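You operate a simulated robot arm through the tools that you are given. There is no shell and no other tool. Be economical: measure what you need, move in short steps, check, and stop when the job is done.

You run a simulated two-armed robot. Do the job below in one go: nothing can be reset, and whatever is moved stays where it is left.

## Task
Grease the runway on the latch rail, then slide the bolt home.
Fine: hold the rail with one hand while you slide the bolt; the green brush goes back in its pot. Set down upright: green brush. A coat counts when it lies all over at full strength: go over it till it gets no stronger.

It is judged by the outcome, as a careful person would: the job done as asked, and still so three seconds after it is handed in. It fails if anything else is knocked over, pushed out of place, dropped, spilled or broken.

## Robot
Two 7-joint arms with two-finger parallel grippers on one trunk, on a base that drives. Base frame: it is fixed to the floor where the robot stands at the start and does not move with it; the origin is under the middle of the robot, x ahead of it, y to its left, z up; the surface under the hand at the start is at about z = 780. Readings come in mm, rad, newtons and seconds.
The left shoulder is at the start at [70, 163, 999], the right one opposite. With the tool pointing down near the work surface each hand reaches from about 380 to 880 mm from the robot's upright axis, wherever it stands, measured 20 degrees to its own side. Places, roughly: grease tin [500, 100, 800]; green brush (4x4x17 cm) [700, 0, 900]; latch rail (43x6x14 cm) [300, -400, 800]; slide bolt [300, -500, 900]. Payload 3.43 kg a hand.
The TCP of each hand is the grasp point between the finger pads, 34 mm short of the fingertips. In the tool frame z runs along the fingers and y along their closing line. The gripper opens to 128 mm. The fingers are 24 mm wide and 12 mm thick; the gripper's body (48 by 130 mm) begins 96 mm behind the TCP.
Orientation is that of the tool frame in the base frame, as a unit quaternion [x, y, z, w]. With the fingers straight down and closing along the base's y, the tool's x points along the base's -x, its y along +y and its z along -z.

## Interface
- The arms move only by the tool arm_command. It takes "left_deltas", "right_deltas" or both (then of equal length, played together; a hand with none holds still); each is a list that holds one entry, the list of rows, each a list of 7 numbers: the turn, a rotation vector about the tool's x, y, z in rad, then the shift along the tool's x, y, z in mm, then the finger opening in mm, from 0 to 128. In form: [[[rx, ry, rz, dx, dy, dz, fingers], ...]]. A call has 1 to 8 rows; each row is the pose to reach, as a shift and turn from the pose commanded when the call began, along the tool's axes at that moment. A row lasts 0.2 s, in which the tool goes at most 50 mm and 0.15 rad; a call with a longer step from one row to the next is refused whole, and so is a gripper value outside its range. Where a pose cannot be reached the arm comes as near as it can. A force on the tool above 40 N (or 10 N above the force at the start of the call, whichever is more), or a blocked arm, ends the call early, and 0.2 s more pass. The fingers move at their own pace (about 153 mm/s each) and stop on an object; they squeeze with about 34 N. The grip force told is the motor's: it shows also when the fingers shut on nothing. Time passes only in rows, and 0.2 s behind the last, so rows that repeat a pose let the fingers close. The reply holds the time, the measured pose of the TCP, the force on the tool along the base axes, the opening and the grip force, in the units named above and with some noise, with the torque about the TCP (base axes, N m) and any sound that the robot's microphone picked up, and new pictures: "views" is both (left out), scene, wrist or none (wrist: the cameras of the hands that moved).
- Cameras (640 x 400 px; columns grow to the right, rows downward): "scene" is now at [131.5, -68.7, 1250.9]; the picture's right is [-0.65, -0.76, 0.00], its down [-0.31, 0.27, -0.91] and it looks along [0.69, -0.59, -0.41] (base axes); focal length 214 px, centre (320, 200). "left" rides on the left gripper at [76, 11, -160] in its tool frame; the picture's right is [-0.15, 0.99, 0.00], its down [-0.88, -0.13, -0.46] and it looks along [-0.45, -0.07, 0.89] (tool axes); focal length 234 px, centre (320, 200). "right" rides on the right gripper at [76, -11, -160] in its tool frame; the picture's right is [0.15, 0.99, 0.00], its down [-0.88, 0.13, -0.46] and it looks along [-0.45, 0.07, 0.89] (tool axes); focal length 234 px, centre (320, 200). There is no depth. A picture from a camera that has moved, and an enlarged one, comes with that camera's place and axes in the base frame and with its lens. The place of the scene camera against the robot may be out by one fixed shift of up to 25 mm in any direction.
- slide_trunk(by): slides the trunk up (or, below 0, down) by that many mm; the arms and the scene camera ride with it, the base frame stays. It gives what a move gives, with no picture.
- drive_base(legs): drives the robot by 1 to 6 legs, each [ahead, left, turn to the left] in mm, mm and rad, along the robot's own axes; the way and the turn of a leg run together, so that a leg with both is an arc; at most 1500 mm and 3.142 rad a leg. The arms and the cameras ride along, it lands a little off, and it stops where it bumps. It gives what a move gives, and a new picture of the scene camera.
- turn_head(pan, tilt): turns the head with the scene camera to pan (to the left, within 1.501 rad either way) and tilt (down, from -0.506 to 1.204), counted from straight ahead of the robot. It gives what a move gives, and a new picture of the scene camera.
- zoom(camera, box): a new picture of the part [left, top, right, bottom] of that camera's present view, enlarged. It takes no simulated time.
- job_done(): hands the job in; it is judged then, once.

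Work in short steps. Places have to be worked out from the pictures, the camera data and where the tool is seen: move nearer, look again, correct. Check each grasp and each placing, and mend what went wrong. You have 120 turns and 260 pictures in all, those below and enlarged ones among them. Open the grippers and draw the arms clear of the work before you hand the job in, unless the task says otherwise; then end with one line.

The tools are called as a command line: name --argument value ..., lists and objects as JSON in quotes. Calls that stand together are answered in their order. arm_command: Moves the arms, as the interface text tells. Its arguments: {"type":"object","properties":{"left_deltas":{"type":"array"},"right_deltas":{"type":"array"},"views":{"type":"string","enum":["both","scene","wrist","none"]}},"required":[]} The other tools are called the same way: slide_trunk (by) slides the trunk up or down; drive_base (legs) drives the base; turn_head (pan, tilt) turns the head that bears the scene camera; zoom (camera, box) takes an enlarged picture of a part of a camera's view; job_done () hands the job in.

At the start:

```text
clock: 0.0
left_ee_pos: [551.2, -100.7, 1226.4]
left_tcp_rot: [0.0, 1.0, 0.0, 0.001]
left_wrist_force: [0.2, 0.2, -0.8]
left_torque: [-0.01, 0.01, -0.03]
left_finger_gap: 128.1
left_grasp_force: 0.0
right_ee_pos: [343.4, -492.1, 1171.5]
right_tcp_rot: [0.0, 1.0, 0.0, -0.001]
right_wrist_force: [0.7, -0.7, -0.6]
right_torque: [-0.03, 0.01, 0.01]
right_finger_gap: 128.1
right_grasp_force: 0.0
trunk travel left (down, up): [-479.0, 461.0]
robot x, y, heading: [-0.4, -2.6, 0.003]
head pan, tilt: [-0.71, 0.428]
```

scene: 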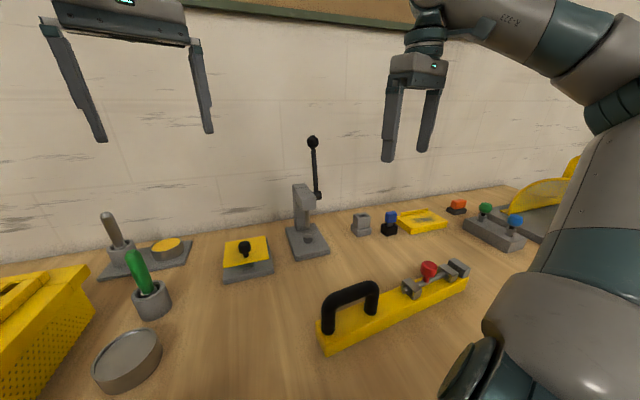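
right: 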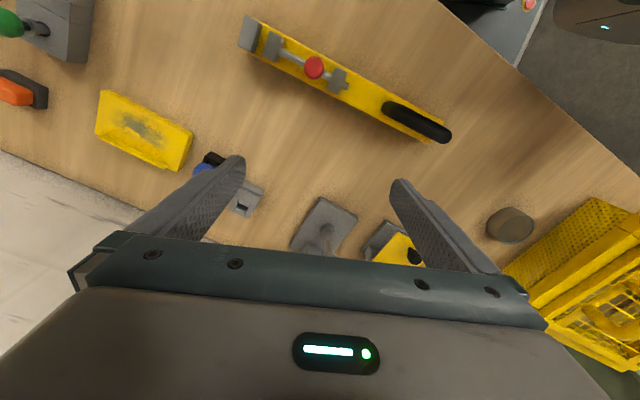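
left: 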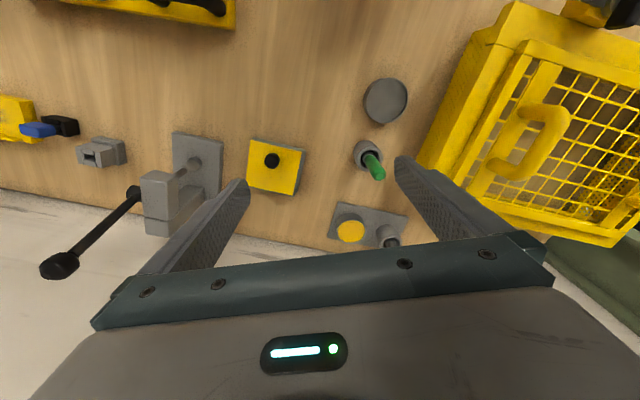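

The scene shows the rail (black handle, red bolt knob), the grey tin and the green brush in its pot. I zoom in for details.

zoom --camera "scene" --box '[300, 240, 500, 365]'

zoom --camera "scene" --box '[60, 200, 260, 400]'

zoom --camera "right" --box '[220, 0, 470, 156]'

zoom --camera "left" --box '[310, 60, 450, 260]'

```text
3.20 times, centred on (400, 302) of scene
camera zoom: at [131.5, -68.7, 1250.9], right [-0.65, -0.76, 0.0], down [-0.31, 0.27, -0.91], along [0.69, -0.59, -0.41], focal length 686 px, centre (64, -128)
```

zoom: 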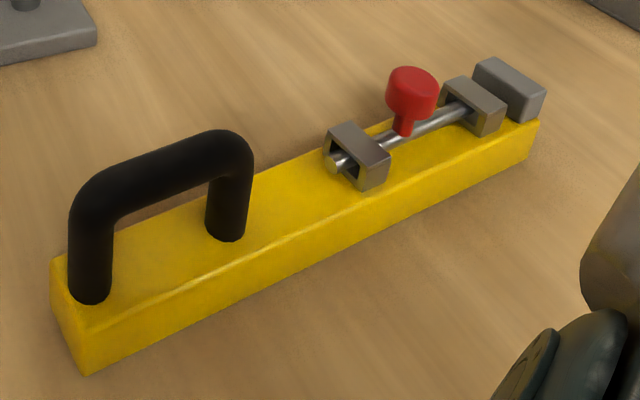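

```text
2.00 times, centred on (160, 300) of scene
camera zoom: at [131.5, -68.7, 1250.9], right [-0.65, -0.76, 0.0], down [-0.31, 0.27, -0.91], along [0.69, -0.59, -0.41], focal length 429 px, centre (640, 0)
```

zoom: 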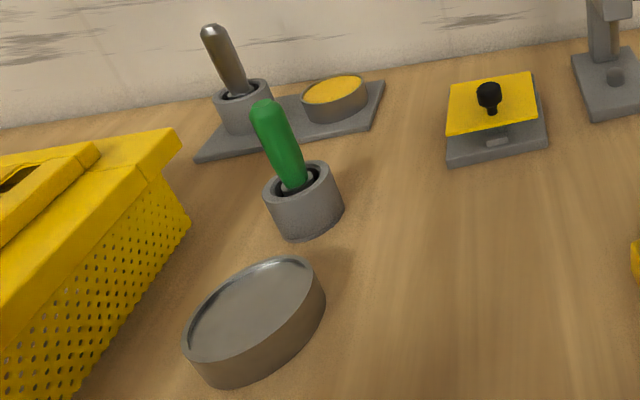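

```text
2.56 times, centred on (345, 78) of right
camera zoom: at [269.4, -505.5, 1329.7], right [-0.15, 0.99, 0.0], down [0.88, 0.13, 0.46], along [0.45, 0.07, -0.89], focal length 600 px, centre (256, 512)
```

zoom: 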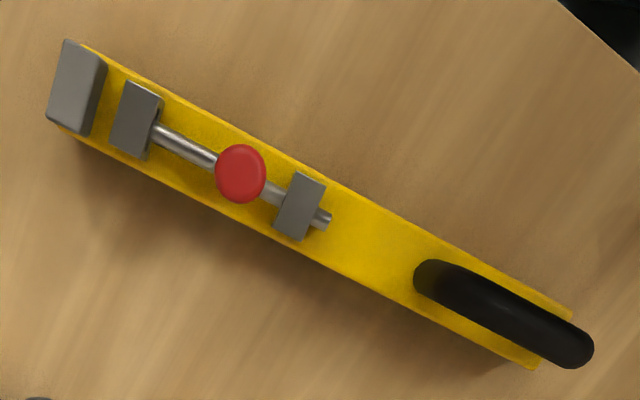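

```text
2.00 times, centred on (380, 160) of left
camera zoom: at [475.8, -88.6, 1385.3], right [0.15, 0.99, 0.0], down [0.88, -0.13, 0.46], along [0.45, -0.07, -0.89], focal length 468 px, centre (200, 280)
```

zoom: 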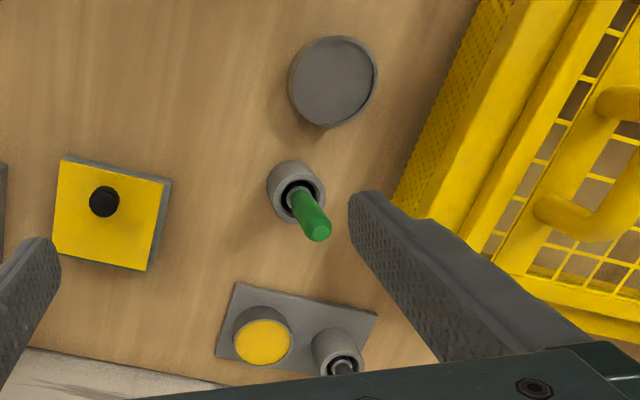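

Estimates: brush about (650, 0), tin (540, 55), rail from (310, -245) to (195, -640). I move the left hand above the brush, still high, with the fingers narrower, to look closely.

arm_command --left_deltas '[[[0, 0, 0, -25, 25, 30, 80], [0, 0, 0, -50, 50, 60, 80], [0, 0, 0, -75, 75, 90, 80], [0, 0, 0, -95, 98, 115, 80]]]' --views "both"

```text
clock: 1.0
left_ee_pos: [650.0, -2.3, 1110.0]
left_tcp_rot: [0.001, 1.0, 0.0, 0.0]
left_wrist_force: [-0.1, -0.7, -0.8]
left_torque: [0.0, 0.01, 0.0]
left_finger_gap: 80.0
left_grasp_force: 0.1
right_ee_pos: [345.8, -492.7, 1171.1]
right_tcp_rot: [-0.002, 1.0, 0.0, -0.001]
right_wrist_force: [0.4, -0.6, 0.1]
right_torque: [0.0, 0.03, 0.03]
right_finger_gap: 128.0
right_grasp_force: 0.1
trunk travel left (down, up): [-479.0, 461.0]
robot x, y, heading: [-1.1, 1.6, 0.004]
head pan, tilt: [-0.71, 0.428]
camera scene: at [132.5, -67.6, 1250.9], right [-0.65, -0.76, 0.0], down [-0.32, 0.27, -0.91], along [0.69, -0.59, -0.41], focal length 214 px, centre (320, 200)
camera left: at [573.3, 8.9, 1270.1], right [0.15, 0.99, 0.0], down [0.88, -0.13, 0.46], along [0.45, -0.07, -0.89], focal length 234 px, centre (320, 200)
```

scene: 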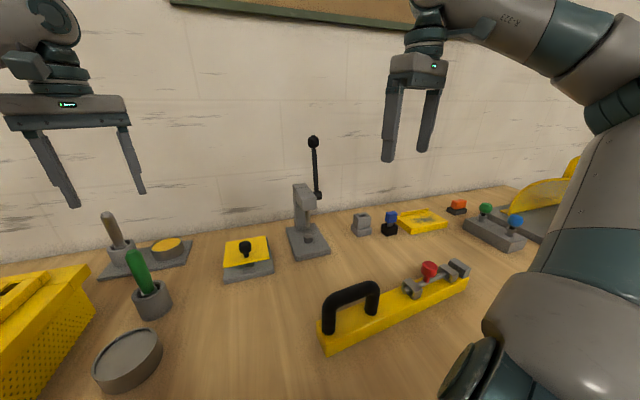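
left: 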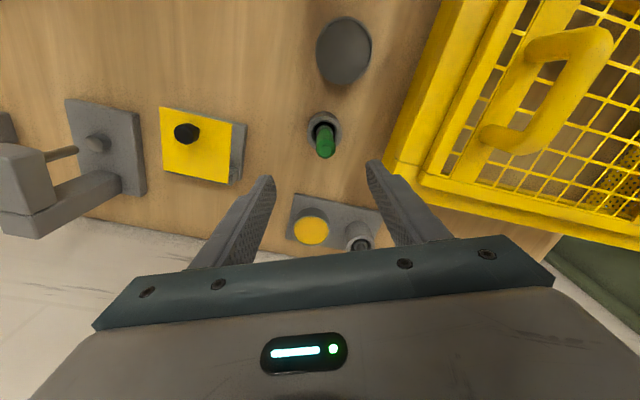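

zoom --camera "left" --box '[270, 10, 430, 170]'

```text
2.50 times, centred on (350, 90) of left
camera zoom: at [573.3, 8.9, 1270.1], right [0.15, 0.99, 0.0], down [0.88, -0.13, 0.46], along [0.45, -0.07, -0.89], focal length 585 px, centre (245, 475)
```

zoom: 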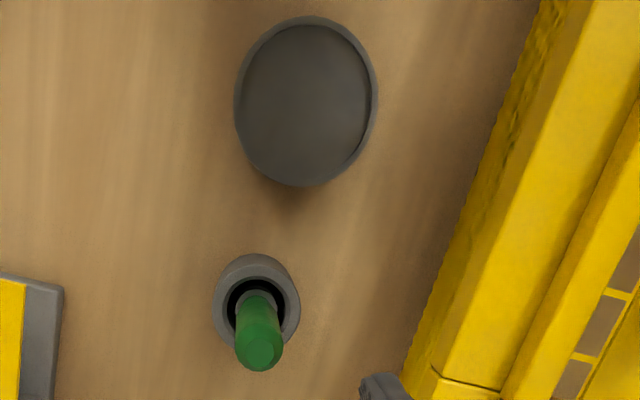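

The tin is open, with dark grease in it; the brush handle is at about (660, 3), its top near z 955. I go down partway beside it and check.

arm_command --left_deltas '[[[0, 0, 0, -4, 3, 45, 80], [0, 0, 0, -9, 5, 90, 80], [0, 0, 0, -9, 5, 125, 80]]]' --views "both"

```text
clock: 1.8
left_ee_pos: [657.9, 2.0, 986.9]
left_tcp_rot: [-0.001, 1.0, 0.0, 0.0]
left_wrist_force: [-0.2, 0.9, -0.3]
left_torque: [0.0, 0.05, -0.02]
left_finger_gap: 79.9
left_grasp_force: 0.0
right_ee_pos: [346.6, -492.3, 1170.8]
right_tcp_rot: [0.0, 1.0, 0.0, -0.001]
right_wrist_force: [0.0, 1.1, 0.1]
right_torque: [0.02, 0.01, -0.01]
right_finger_gap: 128.0
right_grasp_force: 0.1
trunk travel left (down, up): [-479.0, 461.0]
robot x, y, heading: [-0.0, -1.0, 0.001]
head pan, tilt: [-0.71, 0.428]
camera scene: at [132.4, -68.3, 1250.9], right [-0.65, -0.76, 0.0], down [-0.32, 0.27, -0.91], along [0.69, -0.59, -0.42], focal length 214 px, centre (320, 200)
camera left: at [581.3, 13.4, 1145.0], right [0.15, 0.99, 0.0], down [0.88, -0.13, 0.46], along [0.45, -0.07, -0.89], focal length 234 px, centre (320, 200)
```

scene: 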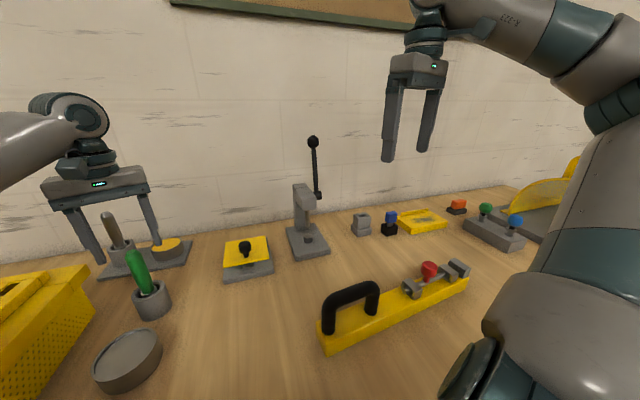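
left: 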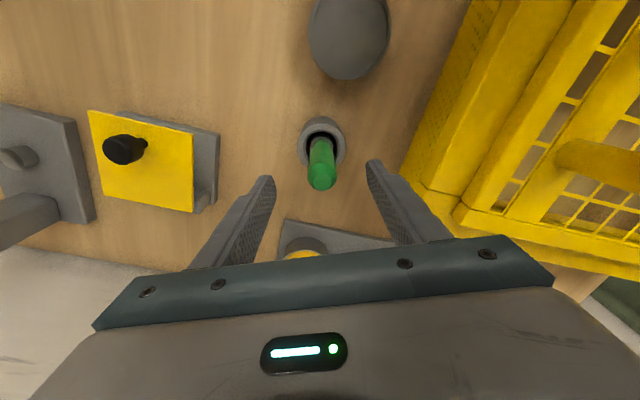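

The brush handle stands centred between the fingers at about (660, 2). I go down to grasp height, then close.

arm_command --left_deltas '[[[0, 0, 0, -2, 0, 40, 80], [0, 0, 0, -3, 0, 70, 80], [0, 0, 0, -3, 0, 70, 80]]]' --views "wrist"

arm_command --left_deltas '[[[0, 0, 0, 0, 0, 0, 10], [0, 0, 0, 0, 0, 0, 10], [0, 0, 0, 0, 0, 0, 10]]]' --views "both"

```text
clock: 2.6
left_ee_pos: [660.5, 1.1, 914.9]
left_tcp_rot: [0.0, 1.0, 0.0, 0.001]
left_wrist_force: [-0.7, 0.1, -0.5]
left_torque: [0.03, -0.01, 0.01]
left_finger_gap: 80.1
left_grasp_force: 0.1
right_ee_pos: [344.9, -492.9, 1171.6]
right_tcp_rot: [0.0, 1.0, 0.0, 0.001]
right_wrist_force: [0.7, -0.2, -0.2]
right_torque: [0.0, -0.04, 0.01]
right_finger_gap: 128.1
right_grasp_force: 0.1
trunk travel left (down, up): [-479.0, 461.0]
robot x, y, heading: [2.3, 0.3, -0.001]
head pan, tilt: [-0.71, 0.428]
camera left: at [583.9, 13.3, 1075.3], right [0.15, 0.99, 0.0], down [0.88, -0.13, 0.46], along [0.45, -0.07, -0.89], focal length 234 px, centre (320, 200)
```

left: 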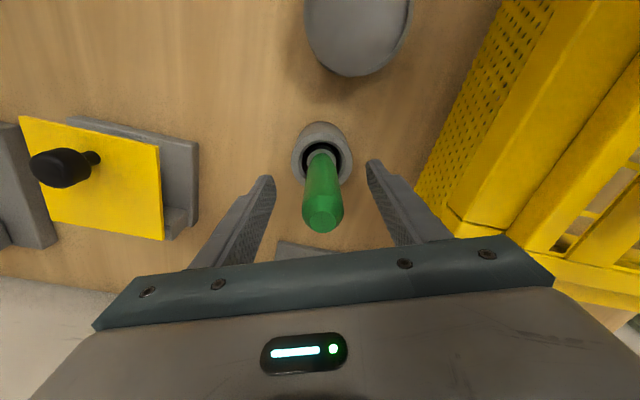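

```text
clock: 3.4
left_ee_pos: [660.4, 1.5, 916.8]
left_tcp_rot: [0.0, 1.0, 0.0, 0.0]
left_wrist_force: [0.1, -0.1, -0.2]
left_torque: [0.01, 0.0, -0.01]
left_finger_gap: 26.2
left_grasp_force: 33.8
right_ee_pos: [345.3, -494.5, 1171.7]
right_tcp_rot: [0.0, 1.0, 0.0, 0.0]
right_wrist_force: [-0.1, 1.0, 0.6]
right_torque: [0.02, -0.01, -0.03]
right_finger_gap: 127.9
right_grasp_force: 0.0
trunk travel left (down, up): [-479.0, 461.0]
robot x, y, heading: [0.4, -0.1, -0.002]
head pan, tilt: [-0.71, 0.428]
camera scene: at [131.5, -68.6, 1250.9], right [-0.65, -0.76, 0.0], down [-0.31, 0.27, -0.91], along [0.69, -0.59, -0.41], focal length 214 px, centre (320, 200)
camera left: at [584.0, 13.3, 1075.3], right [0.15, 0.99, 0.0], down [0.88, -0.13, 0.46], along [0.45, -0.07, -0.89], focal length 234 px, centre (320, 200)
```

scene: 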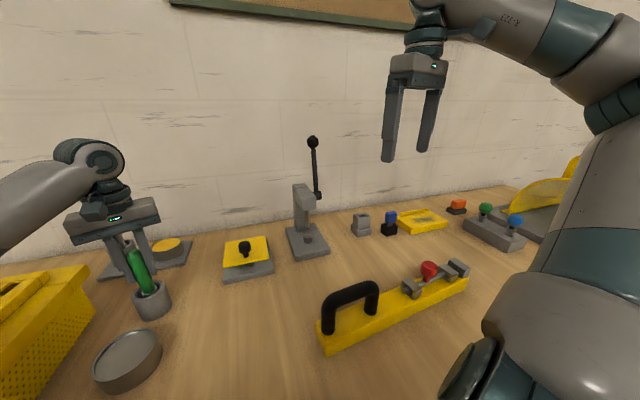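
left: 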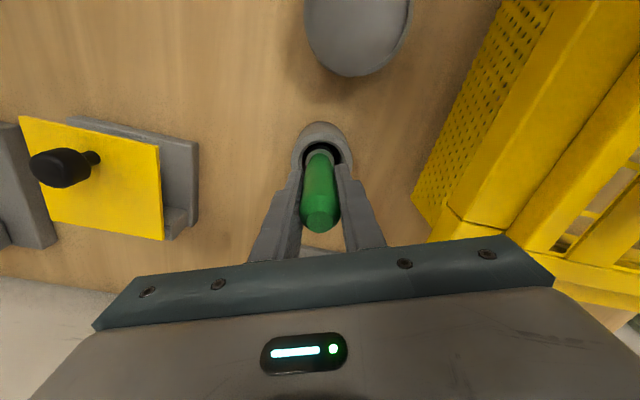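

The brush is gripped (26 mm gap) at (660.4, 1.5, 916), which I note for putting it back. I lift straight up.

arm_command --left_deltas '[[[0, 0, 0, 0, 0, -40, 10], [0, 0, 0, 0, 0, -80, 10], [0, 0, 0, 0, 0, -120, 10], [0, 0, 0, 0, 0, -150, 10]]]' --views "both"

```text
clock: 4.4
left_ee_pos: [658.7, 3.9, 1067.9]
left_tcp_rot: [-0.001, 1.0, 0.0, 0.0]
left_wrist_force: [-0.6, 0.0, -1.3]
left_torque: [0.01, -0.01, 0.0]
left_finger_gap: 26.2
left_grasp_force: 34.7
right_ee_pos: [344.5, -494.5, 1170.4]
right_tcp_rot: [0.001, 1.0, 0.0, 0.0]
right_wrist_force: [-0.4, -0.7, -0.3]
right_torque: [0.03, -0.02, -0.04]
right_finger_gap: 128.0
right_grasp_force: 0.1
trunk travel left (down, up): [-479.0, 461.0]
robot x, y, heading: [1.2, 4.3, 0.003]
head pan, tilt: [-0.71, 0.428]
camera scene: at [131.0, -68.9, 1250.9], right [-0.65, -0.76, 0.0], down [-0.31, 0.27, -0.91], along [0.69, -0.59, -0.41], focal length 214 px, centre (320, 200)
camera left: at [582.9, 15.2, 1227.2], right [0.15, 0.99, 0.0], down [0.88, -0.13, 0.46], along [0.45, -0.07, -0.89], focal length 234 px, centre (320, 200)
```

scene: 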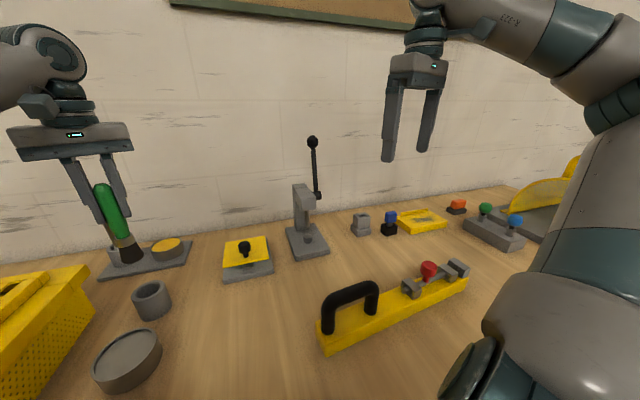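
left: 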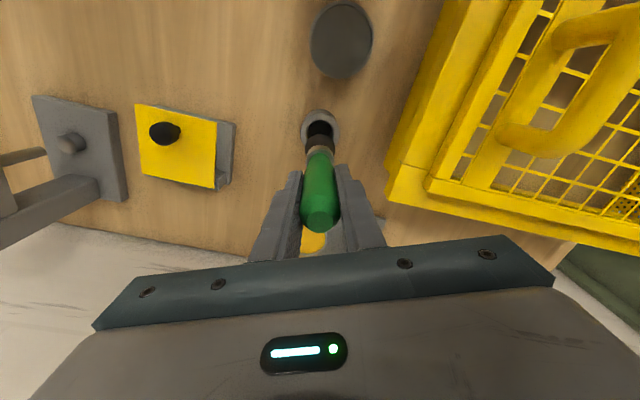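

Out of the pot. I zoom on the brush to measure how far its tip lies below the TCP, and on the tin.

zoom --camera "scene" --box '[60, 120, 220, 280]'

zoom --camera "left" --box '[260, 0, 400, 140]'

```text
2.50 times, centred on (140, 200) of scene
camera zoom: at [131.0, -68.9, 1250.9], right [-0.65, -0.76, 0.0], down [-0.31, 0.27, -0.91], along [0.69, -0.59, -0.41], focal length 536 px, centre (770, 200)
```

zoom: 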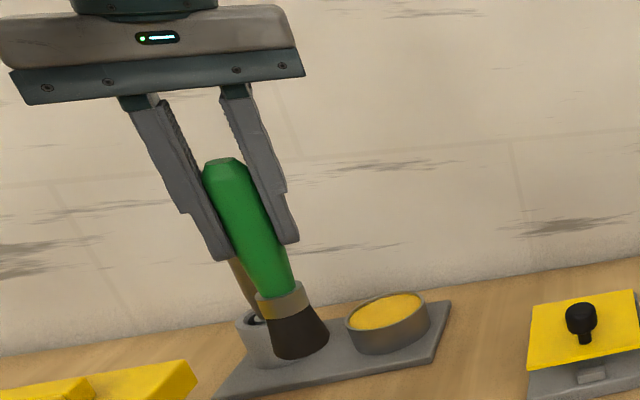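

```text
2.86 times, centred on (330, 70) of left
camera zoom: at [582.9, 15.2, 1227.2], right [0.15, 0.99, 0.0], down [0.88, -0.13, 0.46], along [0.45, -0.07, -0.89], focal length 669 px, centre (291, 571)
```

zoom: 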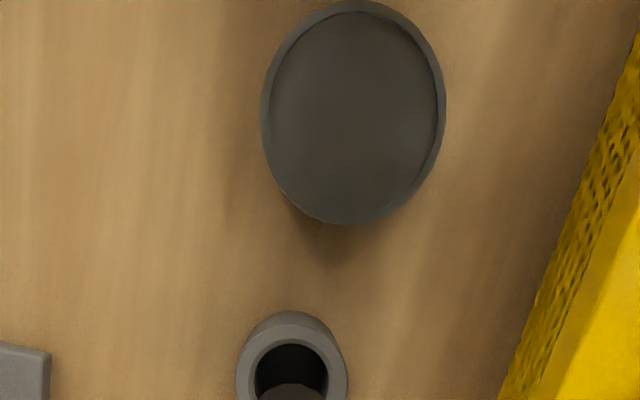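

The tip is about 133 mm below the TCP; the tin centre is about (536, 54) with a radius of 45. I move over the tin and partway down.

arm_command --left_deltas '[[[0, 0, 0, 45, 18, 0, 10], [0, 0, 0, 90, 36, 0, 10], [0, 0, 0, 123, 50, 0, 10], [0, 0, 0, 123, 50, 45, 10], [0, 0, 0, 123, 50, 85, 10], [0, 0, 0, 123, 50, 95, 10]]]' --views "both"

```text
clock: 5.8
left_ee_pos: [534.1, 54.3, 972.1]
left_tcp_rot: [0.0, 1.0, 0.0, 0.0]
left_wrist_force: [0.0, 0.2, -0.9]
left_torque: [-0.04, 0.01, 0.04]
left_finger_gap: 26.0
left_grasp_force: 34.4
right_ee_pos: [346.0, -494.1, 1171.5]
right_tcp_rot: [0.0, 1.0, 0.0, -0.001]
right_wrist_force: [0.4, 0.9, 0.7]
right_torque: [0.05, 0.05, -0.01]
right_finger_gap: 127.8
right_grasp_force: 0.0
trunk travel left (down, up): [-479.0, 461.0]
robot x, y, heading: [3.5, -1.5, 0.0]
head pan, tilt: [-0.71, 0.428]
camera scene: at [131.5, -68.8, 1250.9], right [-0.65, -0.76, 0.0], down [-0.31, 0.27, -0.91], along [0.69, -0.59, -0.41], focal length 214 px, centre (320, 200)
camera left: at [458.5, 65.5, 1132.1], right [0.15, 0.99, 0.0], down [0.88, -0.13, 0.46], along [0.45, -0.07, -0.89], focal length 234 px, centre (320, 200)
```

scene: 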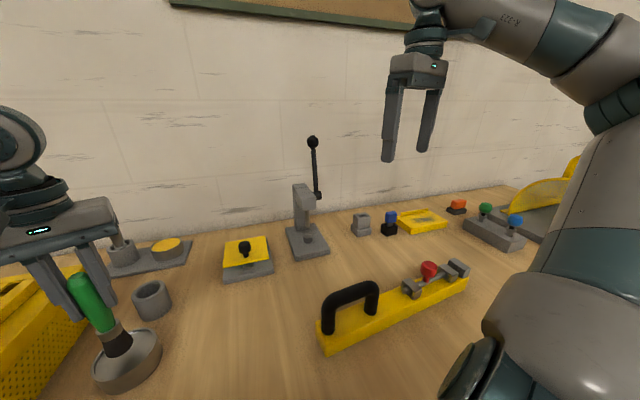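
left: 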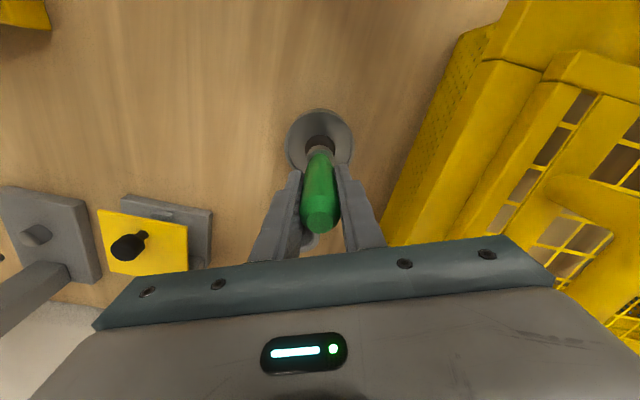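

The tip is over the tin. I go down gently until the bristles touch the grease.

arm_command --left_deltas '[[[0, 0, 0, 0, 0, 12, 10], [0, 0, 0, 0, 0, 20, 10], [0, 0, 0, 0, 0, 26, 10]]]' --views "none"

zoom --camera "scene" --box '[60, 250, 200, 400]'

zoom --camera "left" --box '[270, 90, 370, 190]'

```text
clock: 6.6
left_ee_pos: [533.8, 53.0, 948.7]
left_tcp_rot: [-0.001, 1.0, -0.001, 0.004]
left_wrist_force: [1.0, 1.3, 24.5]
left_torque: [0.29, 0.09, -0.17]
left_finger_gap: 26.7
left_grasp_force: 33.8
right_ee_pos: [341.9, -492.8, 1173.1]
right_tcp_rot: [0.001, 1.0, 0.001, 0.001]
right_wrist_force: [0.4, 0.7, 0.9]
right_torque: [-0.01, 0.01, -0.01]
right_finger_gap: 128.0
right_grasp_force: 0.0
trunk travel left (down, up): [-479.0, 461.0]
robot x, y, heading: [-0.8, 3.7, 0.001]
head pan, tilt: [-0.71, 0.428]
```

```text
2.67 times, centred on (130, 325) of scene
camera zoom: at [128.8, -68.6, 1251.8], right [-0.65, -0.76, 0.0], down [-0.31, 0.27, -0.91], along [0.69, -0.59, -0.41], focal length 572 px, centre (827, -133)
```

zoom: 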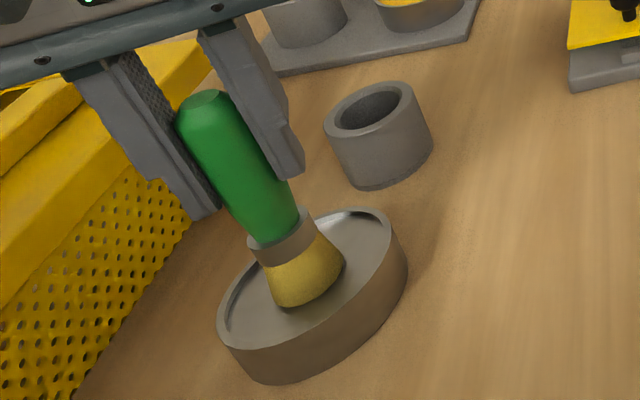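

```text
4.00 times, centred on (320, 140) of left
camera zoom: at [457.4, 65.1, 1107.3], right [0.15, 0.99, 0.0], down [0.88, -0.13, 0.46], along [0.46, -0.07, -0.89], focal length 937 px, centre (320, 440)
```

zoom: 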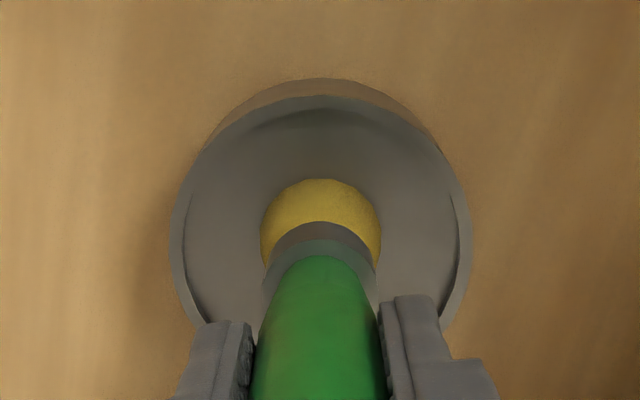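

The bristles have loaded (they turned yellow) at TCP z≈949. I lift well clear, then drive to a spot from which tin, pot and rail are all within reach: about (-100, -150), heading -0.6.

arm_command --left_deltas '[[[0, 0, 0, 0, 0, -45, 10], [0, 0, 0, 0, 0, -90, 10], [0, 0, 0, 0, 0, -135, 10], [0, 0, 0, 0, 0, -180, 10], [0, 0, 0, 0, 0, -210, 10]]]' --views "none"

drive_base --legs '[[-100, -150, 0], [0, 0, -0.6]]'

```text
clock: 7.8
left_ee_pos: [532.4, 52.5, 1155.6]
left_tcp_rot: [0.0, 1.0, 0.001, -0.001]
left_wrist_force: [0.5, -0.3, -1.0]
left_torque: [-0.03, -0.01, 0.04]
left_finger_gap: 25.8
left_grasp_force: 34.3
right_ee_pos: [344.1, -494.4, 1171.8]
right_tcp_rot: [0.001, 1.0, 0.0, 0.0]
right_wrist_force: [-0.4, -0.2, -0.9]
right_torque: [-0.04, 0.01, 0.01]
right_finger_gap: 128.0
right_grasp_force: 0.0
trunk travel left (down, up): [-479.0, 461.0]
robot x, y, heading: [-1.6, -0.9, 0.003]
head pan, tilt: [-0.71, 0.428]
```

```text
clock: 10.9
left_ee_pos: [369.8, -410.0, 1155.2]
left_tcp_rot: [0.294, 0.956, 0.001, 0.0]
left_wrist_force: [0.1, -0.7, 0.1]
left_torque: [0.0, -0.01, 0.0]
left_finger_gap: 25.9
left_grasp_force: 34.2
right_ee_pos: [-91.6, -753.6, 1172.4]
right_tcp_rot: [0.295, 0.955, 0.0, 0.0]
right_wrist_force: [-0.9, -0.3, 0.3]
right_torque: [-0.04, -0.01, -0.01]
right_finger_gap: 128.1
right_grasp_force: 0.1
trunk travel left (down, up): [-479.0, 461.0]
robot x, y, heading: [-98.0, -151.7, -0.6]
head pan, tilt: [-0.71, 0.428]
camera scene: at [-22.9, -277.7, 1250.9], right [-0.97, -0.26, 0.0], down [-0.11, 0.4, -0.91], along [0.24, -0.88, -0.41], focal length 214 px, centre (320, 200)
```

scene: 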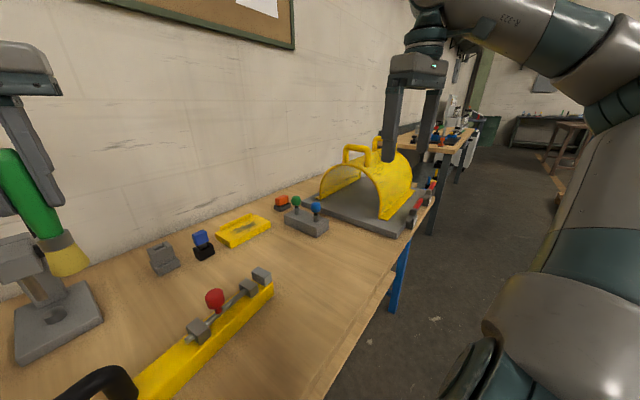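

Arrived as planned. I turn the head to look at the rail and fetch a left-wrist picture for a close look.

turn_head --pan 0.0 --tilt 0.8

zoom --camera "left" --box '[0, 0, 640, 400]'

```text
clock: 12.0
left_ee_pos: [371.8, -408.2, 1155.8]
left_tcp_rot: [0.295, 0.956, 0.0, 0.0]
left_wrist_force: [0.3, -0.1, -0.3]
left_torque: [-0.01, -0.03, 0.02]
left_finger_gap: 26.0
left_grasp_force: 33.5
right_ee_pos: [-92.7, -752.2, 1172.0]
right_tcp_rot: [0.295, 0.955, 0.0, 0.0]
right_wrist_force: [0.0, 1.0, 0.2]
right_torque: [-0.03, 0.01, -0.03]
right_finger_gap: 127.7
right_grasp_force: 0.0
trunk travel left (down, up): [-479.0, 461.0]
robot x, y, heading: [-99.9, -152.5, -0.599]
head pan, tilt: [0.0, 0.799]
camera scene: at [20.0, -234.0, 1218.4], right [-0.56, -0.83, 0.0], down [-0.59, 0.4, -0.7], along [0.58, -0.39, -0.72], focal length 214 px, centre (320, 200)
```

scene: 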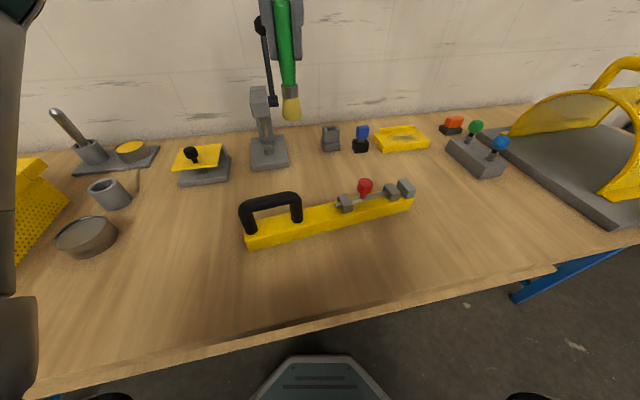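

```text
1.00 times, centred on (320, 200) of left (not enlarged: the box is as wide or as high as the picture)
camera zoom: at [313.7, -355.9, 1314.2], right [0.68, 0.73, 0.0], down [0.65, -0.6, 0.46], along [0.34, -0.31, -0.89], focal length 234 px, centre (320, 200)
```

zoom: 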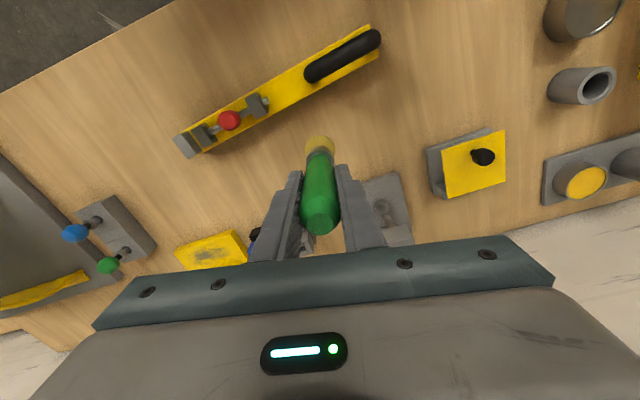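

zoom --camera "scene" --box '[320, 165, 424, 230]'

zoom --camera "left" --box '[160, 20, 390, 170]'

```text
6.15 times, centred on (372, 198) of scene
camera zoom: at [20.0, -234.0, 1218.4], right [-0.56, -0.83, 0.0], down [-0.59, 0.4, -0.7], along [0.58, -0.39, -0.72], focal length 1320 px, centre (0, 215)
```

zoom: 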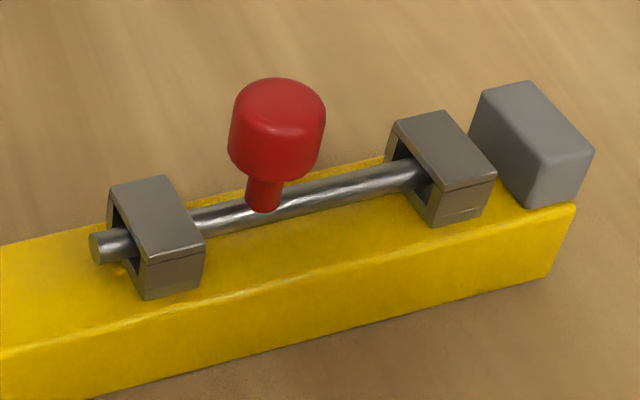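

```text
2.67 times, centred on (275, 95) of left
camera zoom: at [313.7, -355.9, 1314.2], right [0.68, 0.73, 0.0], down [0.65, -0.6, 0.46], along [0.34, -0.31, -0.89], focal length 624 px, centre (440, 480)
```

zoom: 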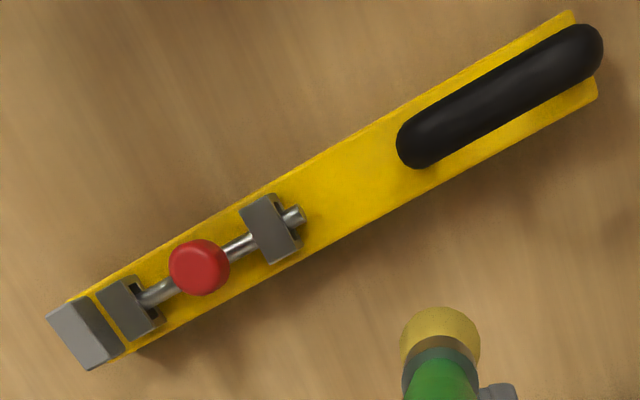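

I can't yet tell what the runway's bounds are or which way is home. I swing the left hand aside and bring the right-hand camera over the bolt for a close look.

arm_command --left_deltas '[[[0, 0, 0, 0, 30, 0, 10], [0, 0, 0, 0, 60, 0, 10], [0, 0, 0, 0, 90, 0, 10], [0, 0, 0, 0, 120, 0, 10], [0, 0, 0, 0, 150, 0, 10], [0, 0, 0, 0, 150, 0, 10], [0, 0, 0, 0, 150, 0, 10], [0, 0, 0, 0, 150, 0, 10]]]' --right_deltas '[[[0, 0, 0, -9, 46, 0, 60], [0, 0, 0, -18, 92, 0, 60], [0, 0, 0, -27, 138, 0, 60], [0, 0, 0, -36, 184, 0, 60], [0, 0, 0, -45, 230, 0, 60], [0, 0, 0, -54, 276, 0, 60], [0, 0, 0, -63, 322, 0, 60], [0, 0, 0, -72, 368, 0, 60]]]' --views "none"

arm_command --right_deltas '[[[0, 0, 0, 0, 10, 45, 60], [0, 0, 0, 0, 20, 90, 60], [0, 0, 0, 0, 20, 135, 60], [0, 0, 0, 0, 20, 180, 60], [0, 0, 0, 0, 20, 200, 60]]]' --views "both"

```text
clock: 13.8
left_ee_pos: [459.3, -287.0, 1155.1]
left_tcp_rot: [0.295, 0.955, 0.0, -0.001]
left_wrist_force: [-0.3, -0.5, -1.5]
left_torque: [-0.01, 0.04, -0.02]
left_finger_gap: 26.0
left_grasp_force: 33.7
right_ee_pos: [157.9, -509.2, 1170.7]
right_tcp_rot: [0.297, 0.955, 0.001, 0.0]
right_wrist_force: [-0.4, 0.1, 0.8]
right_torque: [0.01, -0.02, 0.03]
right_finger_gap: 59.9
right_grasp_force: 0.0
right hand out of reach, approached as far as the arm can: row 8
trunk travel left (down, up): [-479.0, 461.0]
robot x, y, heading: [-96.2, -152.1, -0.6]
head pan, tilt: [0.0, 0.799]
```

```text
clock: 15.0
left_ee_pos: [457.3, -284.1, 1156.3]
left_tcp_rot: [0.295, 0.956, 0.0, 0.0]
left_wrist_force: [0.5, -0.8, -0.8]
left_torque: [0.0, -0.01, 0.0]
left_finger_gap: 26.1
left_grasp_force: 33.7
right_ee_pos: [168.1, -489.7, 969.0]
right_tcp_rot: [0.295, 0.956, 0.0, 0.0]
right_wrist_force: [-0.2, -0.4, 0.1]
right_torque: [0.02, 0.03, 0.0]
right_finger_gap: 59.9
right_grasp_force: 0.1
trunk travel left (down, up): [-479.0, 461.0]
robot x, y, heading: [-100.5, -147.3, -0.601]
head pan, tilt: [0.0, 0.799]
camera scene: at [20.0, -233.7, 1218.4], right [-0.56, -0.83, 0.0], down [-0.59, 0.4, -0.7], along [0.58, -0.39, -0.72], focal length 214 px, centre (320, 200)
camera right: at [99.8, -457.6, 1127.2], right [0.44, 0.9, 0.0], down [0.8, -0.39, 0.46], along [0.41, -0.2, -0.89], focal length 234 px, centre (320, 200)
```

scene: 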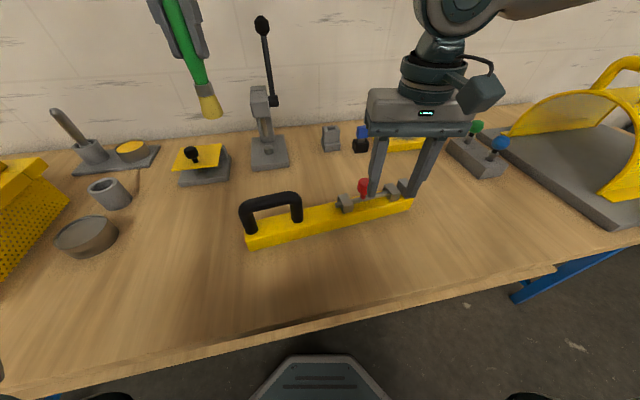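
right: 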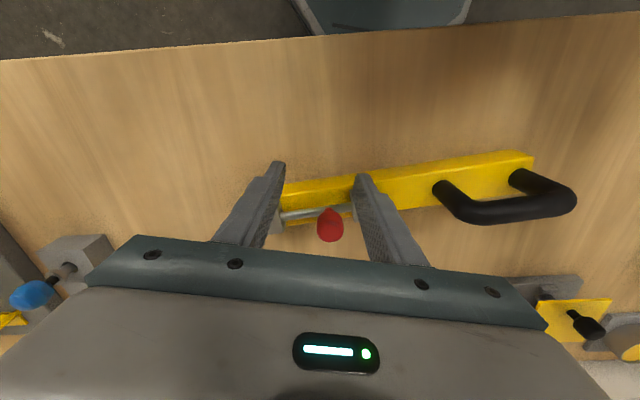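

The gripper hides the spot. I move the right hand back out to the side and use enlarged scene views of the rail instead.

arm_command --right_deltas '[[[0, 0, 0, 0, 0, -40, 60], [0, 0, 0, 0, -40, -70, 60], [0, 0, 0, 0, -85, -90, 60], [0, 0, 0, 0, -130, -90, 60], [0, 0, 0, 0, -170, -90, 60], [0, 0, 0, 0, -200, -90, 60]]]' --views "wrist"

zoom --camera "scene" --box '[290, 180, 370, 230]'

zoom --camera "scene" --box '[350, 165, 430, 215]'

```text
clock: 16.4
left_ee_pos: [457.2, -285.1, 1156.1]
left_tcp_rot: [0.295, 0.956, 0.0, 0.0]
left_wrist_force: [0.3, 0.3, -0.9]
left_torque: [0.01, 0.01, -0.02]
left_finger_gap: 26.1
left_grasp_force: 34.4
right_ee_pos: [55.2, -654.5, 1060.9]
right_tcp_rot: [0.295, 0.956, 0.001, 0.0]
right_wrist_force: [-0.3, -0.9, 0.0]
right_torque: [0.0, -0.02, 0.01]
right_finger_gap: 59.8
right_grasp_force: 0.1
trunk travel left (down, up): [-479.0, 461.0]
robot x, y, heading: [-98.2, -154.9, -0.596]
head pan, tilt: [0.0, 0.799]
camera right: at [-13.5, -623.0, 1218.2], right [0.44, 0.9, 0.0], down [0.8, -0.39, 0.46], along [0.41, -0.2, -0.89], focal length 234 px, centre (320, 200)
```

right: 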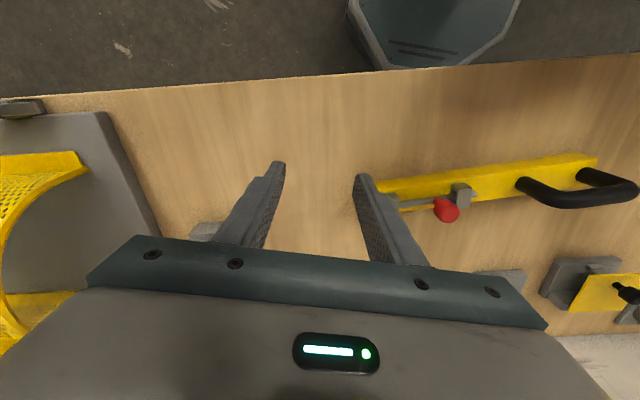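

```text
8.00 times, centred on (330, 205) of scene
camera zoom: at [19.6, -234.3, 1218.4], right [-0.56, -0.83, 0.0], down [-0.59, 0.4, -0.7], along [0.58, -0.39, -0.72], focal length 1716 px, centre (240, 160)
```

zoom: 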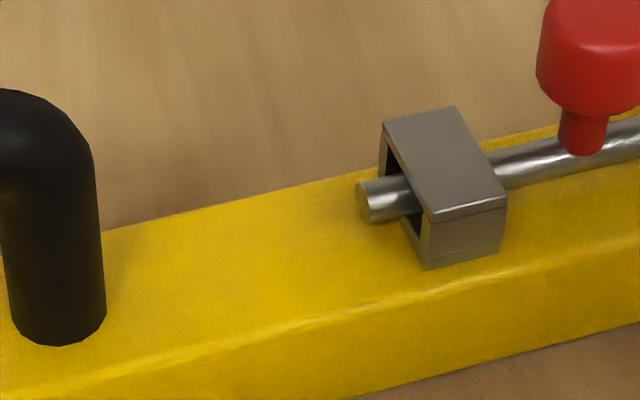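

```text
8.00 times, centred on (390, 190) of scene
camera zoom: at [19.6, -234.3, 1218.4], right [-0.56, -0.83, 0.0], down [-0.59, 0.4, -0.7], along [0.58, -0.39, -0.72], focal length 1716 px, centre (-240, 280)
```

zoom: 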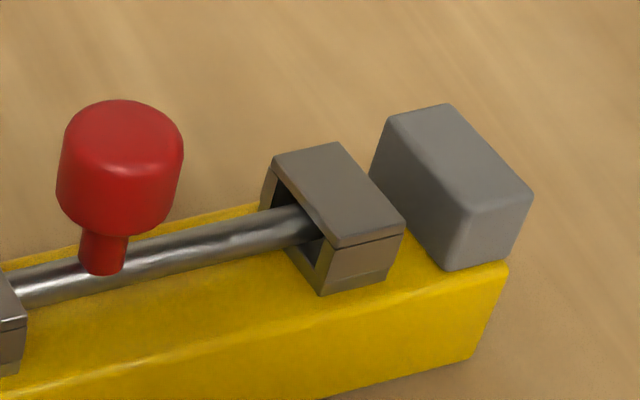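

The bare stretch between guide and handle may be the runway, so I bring the left camera (brush still high) over it.

arm_command --left_deltas '[[[0, 0, 0, 5, -40, 25, 10], [0, 0, 0, 10, -80, 50, 10], [0, 0, 0, 15, -120, 75, 10], [0, 0, 0, 20, -160, 100, 10], [0, 0, 0, 25, -191, 126, 10]]]' --views "both"

zoom --camera "left" --box '[120, 0, 440, 200]'

```text
clock: 17.6
left_ee_pos: [331.3, -423.7, 1027.2]
left_tcp_rot: [0.294, 0.956, -0.001, 0.0]
left_wrist_force: [0.7, -0.1, -0.8]
left_torque: [-0.01, 0.01, -0.02]
left_finger_gap: 25.9
left_grasp_force: 34.1
right_ee_pos: [56.0, -655.5, 1060.0]
right_tcp_rot: [0.294, 0.956, 0.0, -0.001]
right_wrist_force: [0.5, 0.6, 0.4]
right_torque: [0.05, -0.01, 0.01]
right_finger_gap: 60.2
right_grasp_force: 0.1
trunk travel left (down, up): [-479.0, 461.0]
robot x, y, heading: [-97.9, -149.5, -0.599]
head pan, tilt: [0.0, 0.799]
camera scene: at [20.5, -234.7, 1218.3], right [-0.56, -0.83, 0.0], down [-0.59, 0.4, -0.7], along [0.58, -0.39, -0.72], focal length 214 px, centre (320, 200)
camera left: at [275.7, -371.4, 1188.1], right [0.68, 0.74, 0.0], down [0.65, -0.6, 0.46], along [0.34, -0.31, -0.89], focal length 234 px, centre (320, 200)
```

scene: 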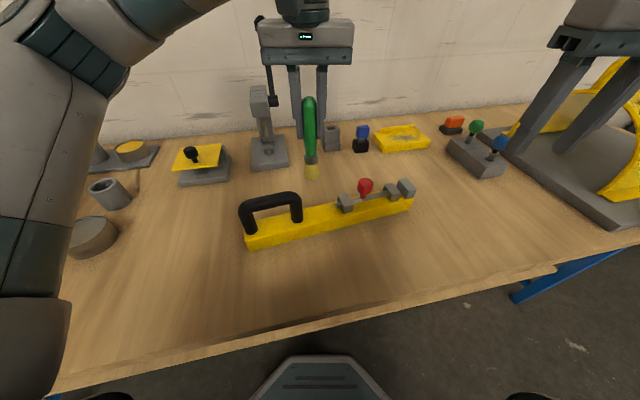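
left: 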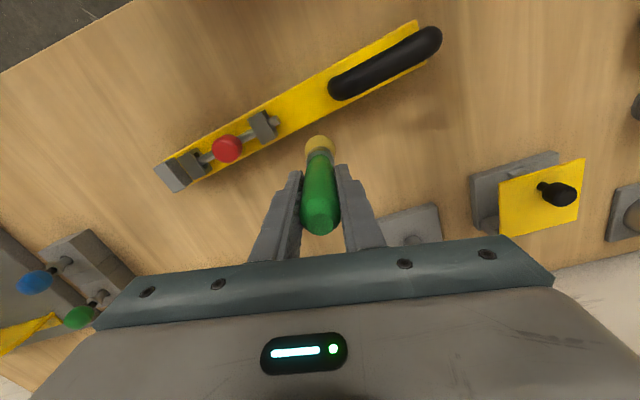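

```text
2.00 times, centred on (280, 100) of left
camera zoom: at [275.7, -371.4, 1188.1], right [0.68, 0.74, 0.0], down [0.65, -0.6, 0.46], along [0.34, -0.31, -0.89], focal length 468 px, centre (400, 400)
```

zoom: 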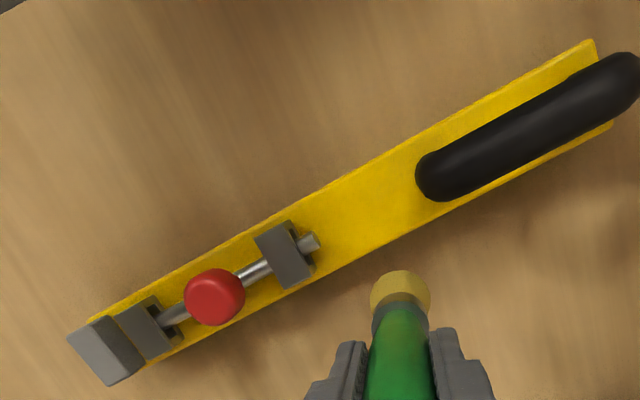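

zoom --camera "left" --box '[250, 60, 346, 130]'

zoom --camera "left" --box '[150, 105, 286, 195]'

```text
5.71 times, centred on (298, 95) of left
camera zoom: at [275.7, -371.4, 1188.1], right [0.68, 0.74, 0.0], down [0.65, -0.6, 0.46], along [0.34, -0.31, -0.89], focal length 1338 px, centre (446, 800)
```

zoom: 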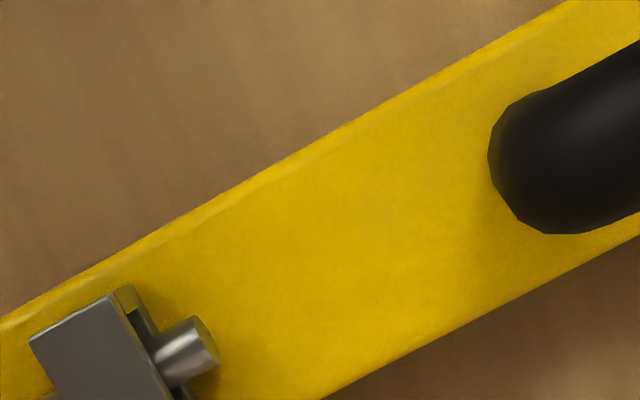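

```text
4.44 times, centred on (218, 150) of left
camera zoom: at [275.7, -371.4, 1188.1], right [0.68, 0.74, 0.0], down [0.65, -0.6, 0.46], along [0.34, -0.31, -0.89], focal length 1041 px, centre (773, 422)
```

zoom: 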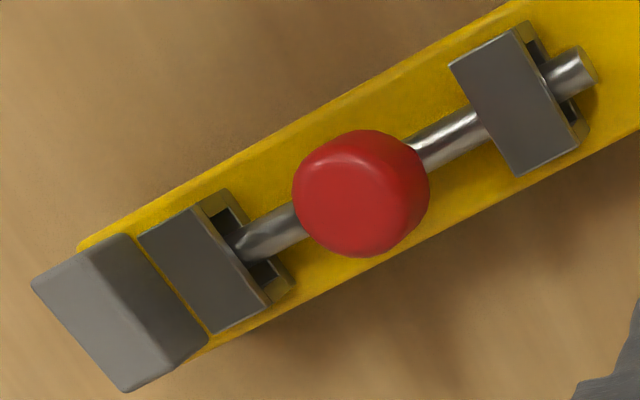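

No marking is visible, so I'll test-brush the bare stretch first and see whether a coat shows. I move the tip above about (281, -416) and lower it in small steps to find the surface.

arm_command --left_deltas '[[[0, 0, 0, 23, -11, 15, 10], [0, 0, 0, 46, -22, 45, 10], [0, 0, 0, 46, -22, 60, 10]]]' --views "both"

zoom --camera "scene" --box '[260, 120, 420, 220]'

```text
clock: 18.4
left_ee_pos: [276.4, -417.0, 966.7]
left_tcp_rot: [0.294, 0.956, 0.0, 0.0]
left_wrist_force: [-0.3, -0.1, -1.5]
left_torque: [0.02, 0.01, 0.0]
left_finger_gap: 26.0
left_grasp_force: 33.8
right_ee_pos: [56.0, -654.5, 1060.1]
right_tcp_rot: [0.295, 0.955, 0.0, 0.0]
right_wrist_force: [0.3, -0.4, 0.0]
right_torque: [0.0, 0.02, -0.04]
right_finger_gap: 60.2
right_grasp_force: 0.0
trunk travel left (down, up): [-479.0, 461.0]
robot x, y, heading: [-101.0, -155.1, -0.601]
head pan, tilt: [0.0, 0.799]
camera scene: at [20.5, -234.0, 1218.3], right [-0.56, -0.83, 0.0], down [-0.59, 0.4, -0.7], along [0.58, -0.39, -0.72], focal length 214 px, centre (320, 200)
camera left: at [220.2, -365.1, 1126.3], right [0.68, 0.74, 0.0], down [0.65, -0.6, 0.46], along [0.33, -0.31, -0.89], focal length 234 px, centre (320, 200)
```

scene: 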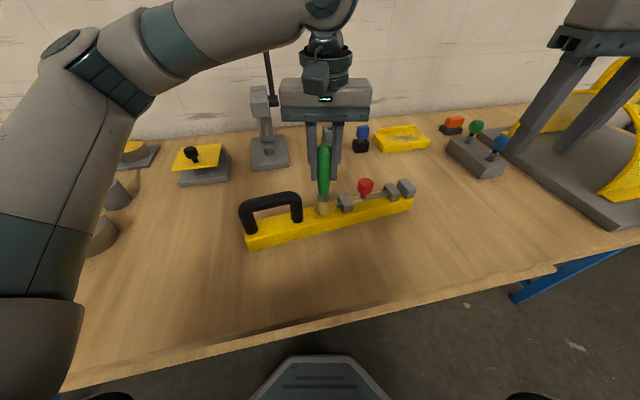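
left: 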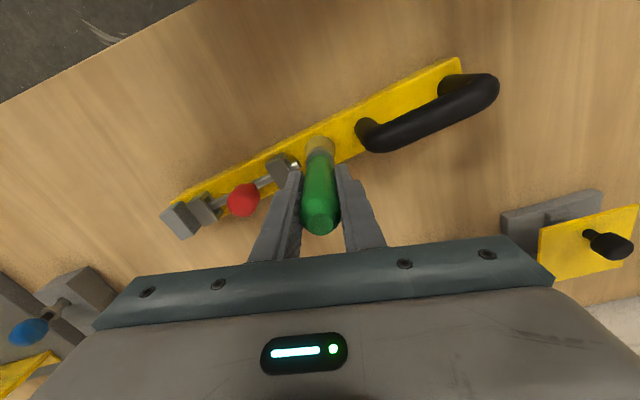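

```text
4.00 times, centred on (340, 170) of scene
camera zoom: at [20.5, -234.0, 1218.3], right [-0.56, -0.83, 0.0], down [-0.59, 0.4, -0.7], along [0.58, -0.39, -0.72], focal length 858 px, centre (240, 320)
```

zoom: 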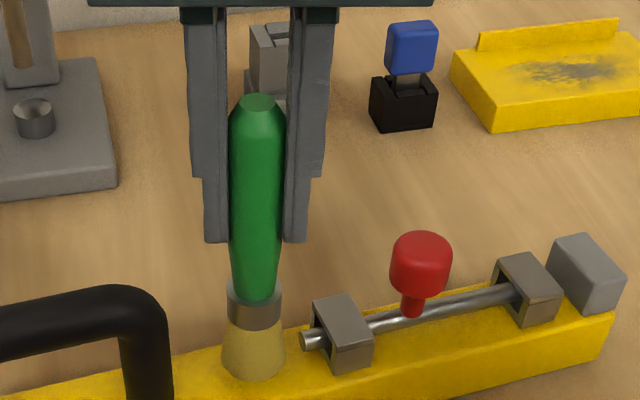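

The tip is centred in the bare stretch and just above it. I lower it a little.

arm_command --left_deltas '[[[0, 0, 0, 0, 0, 3, 10], [0, 0, 0, 0, 0, 6, 10], [0, 0, 0, 0, 0, 6, 10]]]' --views "none"

zoom --camera "scene" --box '[260, 120, 420, 220]'

```text
clock: 19.2
left_ee_pos: [275.5, -419.9, 962.9]
left_tcp_rot: [0.295, 0.955, 0.0, 0.0]
left_wrist_force: [0.4, -0.3, -0.1]
left_torque: [0.02, 0.0, 0.01]
left_finger_gap: 26.2
left_grasp_force: 34.2
right_ee_pos: [55.6, -653.3, 1060.5]
right_tcp_rot: [0.295, 0.955, 0.001, 0.0]
right_wrist_force: [0.9, -0.2, 0.6]
right_torque: [0.0, 0.01, -0.03]
right_finger_gap: 60.1
right_grasp_force: 0.0
trunk travel left (down, up): [-479.0, 461.0]
robot x, y, heading: [-97.7, -150.4, -0.598]
head pan, tilt: [0.0, 0.799]
```

```text
4.00 times, centred on (340, 170) of scene
camera zoom: at [20.1, -233.9, 1218.4], right [-0.56, -0.83, 0.0], down [-0.59, 0.4, -0.7], along [0.58, -0.39, -0.72], focal length 858 px, centre (240, 320)
```

zoom: 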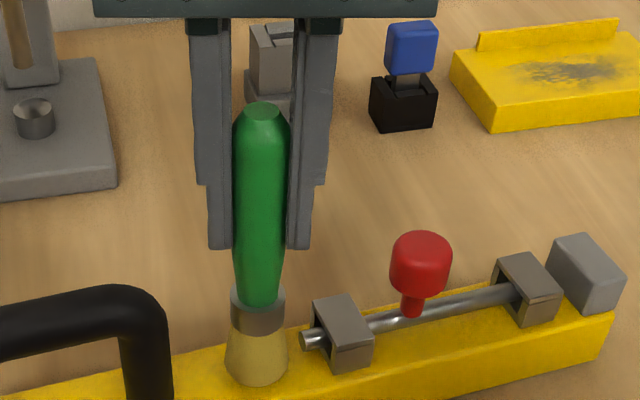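

Not yet touching. I go on down in small steps.

arm_command --left_deltas '[[[0, 0, 0, 0, 0, 4, 10], [0, 0, 0, 0, 0, 8, 10], [0, 0, 0, 0, 0, 12, 10], [0, 0, 0, 0, 0, 12, 10]]]' --views "none"

zoom --camera "scene" --box '[260, 120, 420, 220]'

```text
clock: 20.2
left_ee_pos: [274.9, -420.4, 953.1]
left_tcp_rot: [0.295, 0.955, -0.001, 0.002]
left_wrist_force: [-0.1, 0.1, 19.6]
left_torque: [0.14, 0.01, -0.02]
left_finger_gap: 25.9
left_grasp_force: 34.8
right_ee_pos: [56.3, -652.8, 1060.6]
right_tcp_rot: [0.295, 0.956, 0.0, 0.001]
right_wrist_force: [-0.2, 0.8, 0.1]
right_torque: [0.0, -0.01, -0.02]
right_finger_gap: 60.2
right_grasp_force: 0.2
trunk travel left (down, up): [-479.0, 461.0]
robot x, y, heading: [-99.3, -151.1, -0.6]
head pan, tilt: [0.0, 0.799]
```

```text
4.00 times, centred on (340, 170) of scene
camera zoom: at [18.9, -233.0, 1218.9], right [-0.56, -0.83, 0.0], down [-0.59, 0.4, -0.7], along [0.58, -0.39, -0.72], focal length 858 px, centre (240, 320)
```

zoom: 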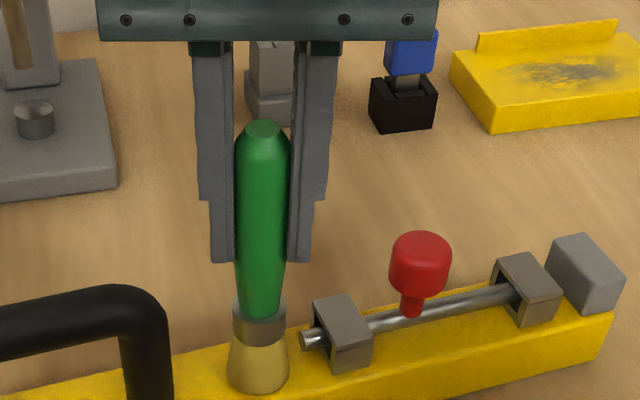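

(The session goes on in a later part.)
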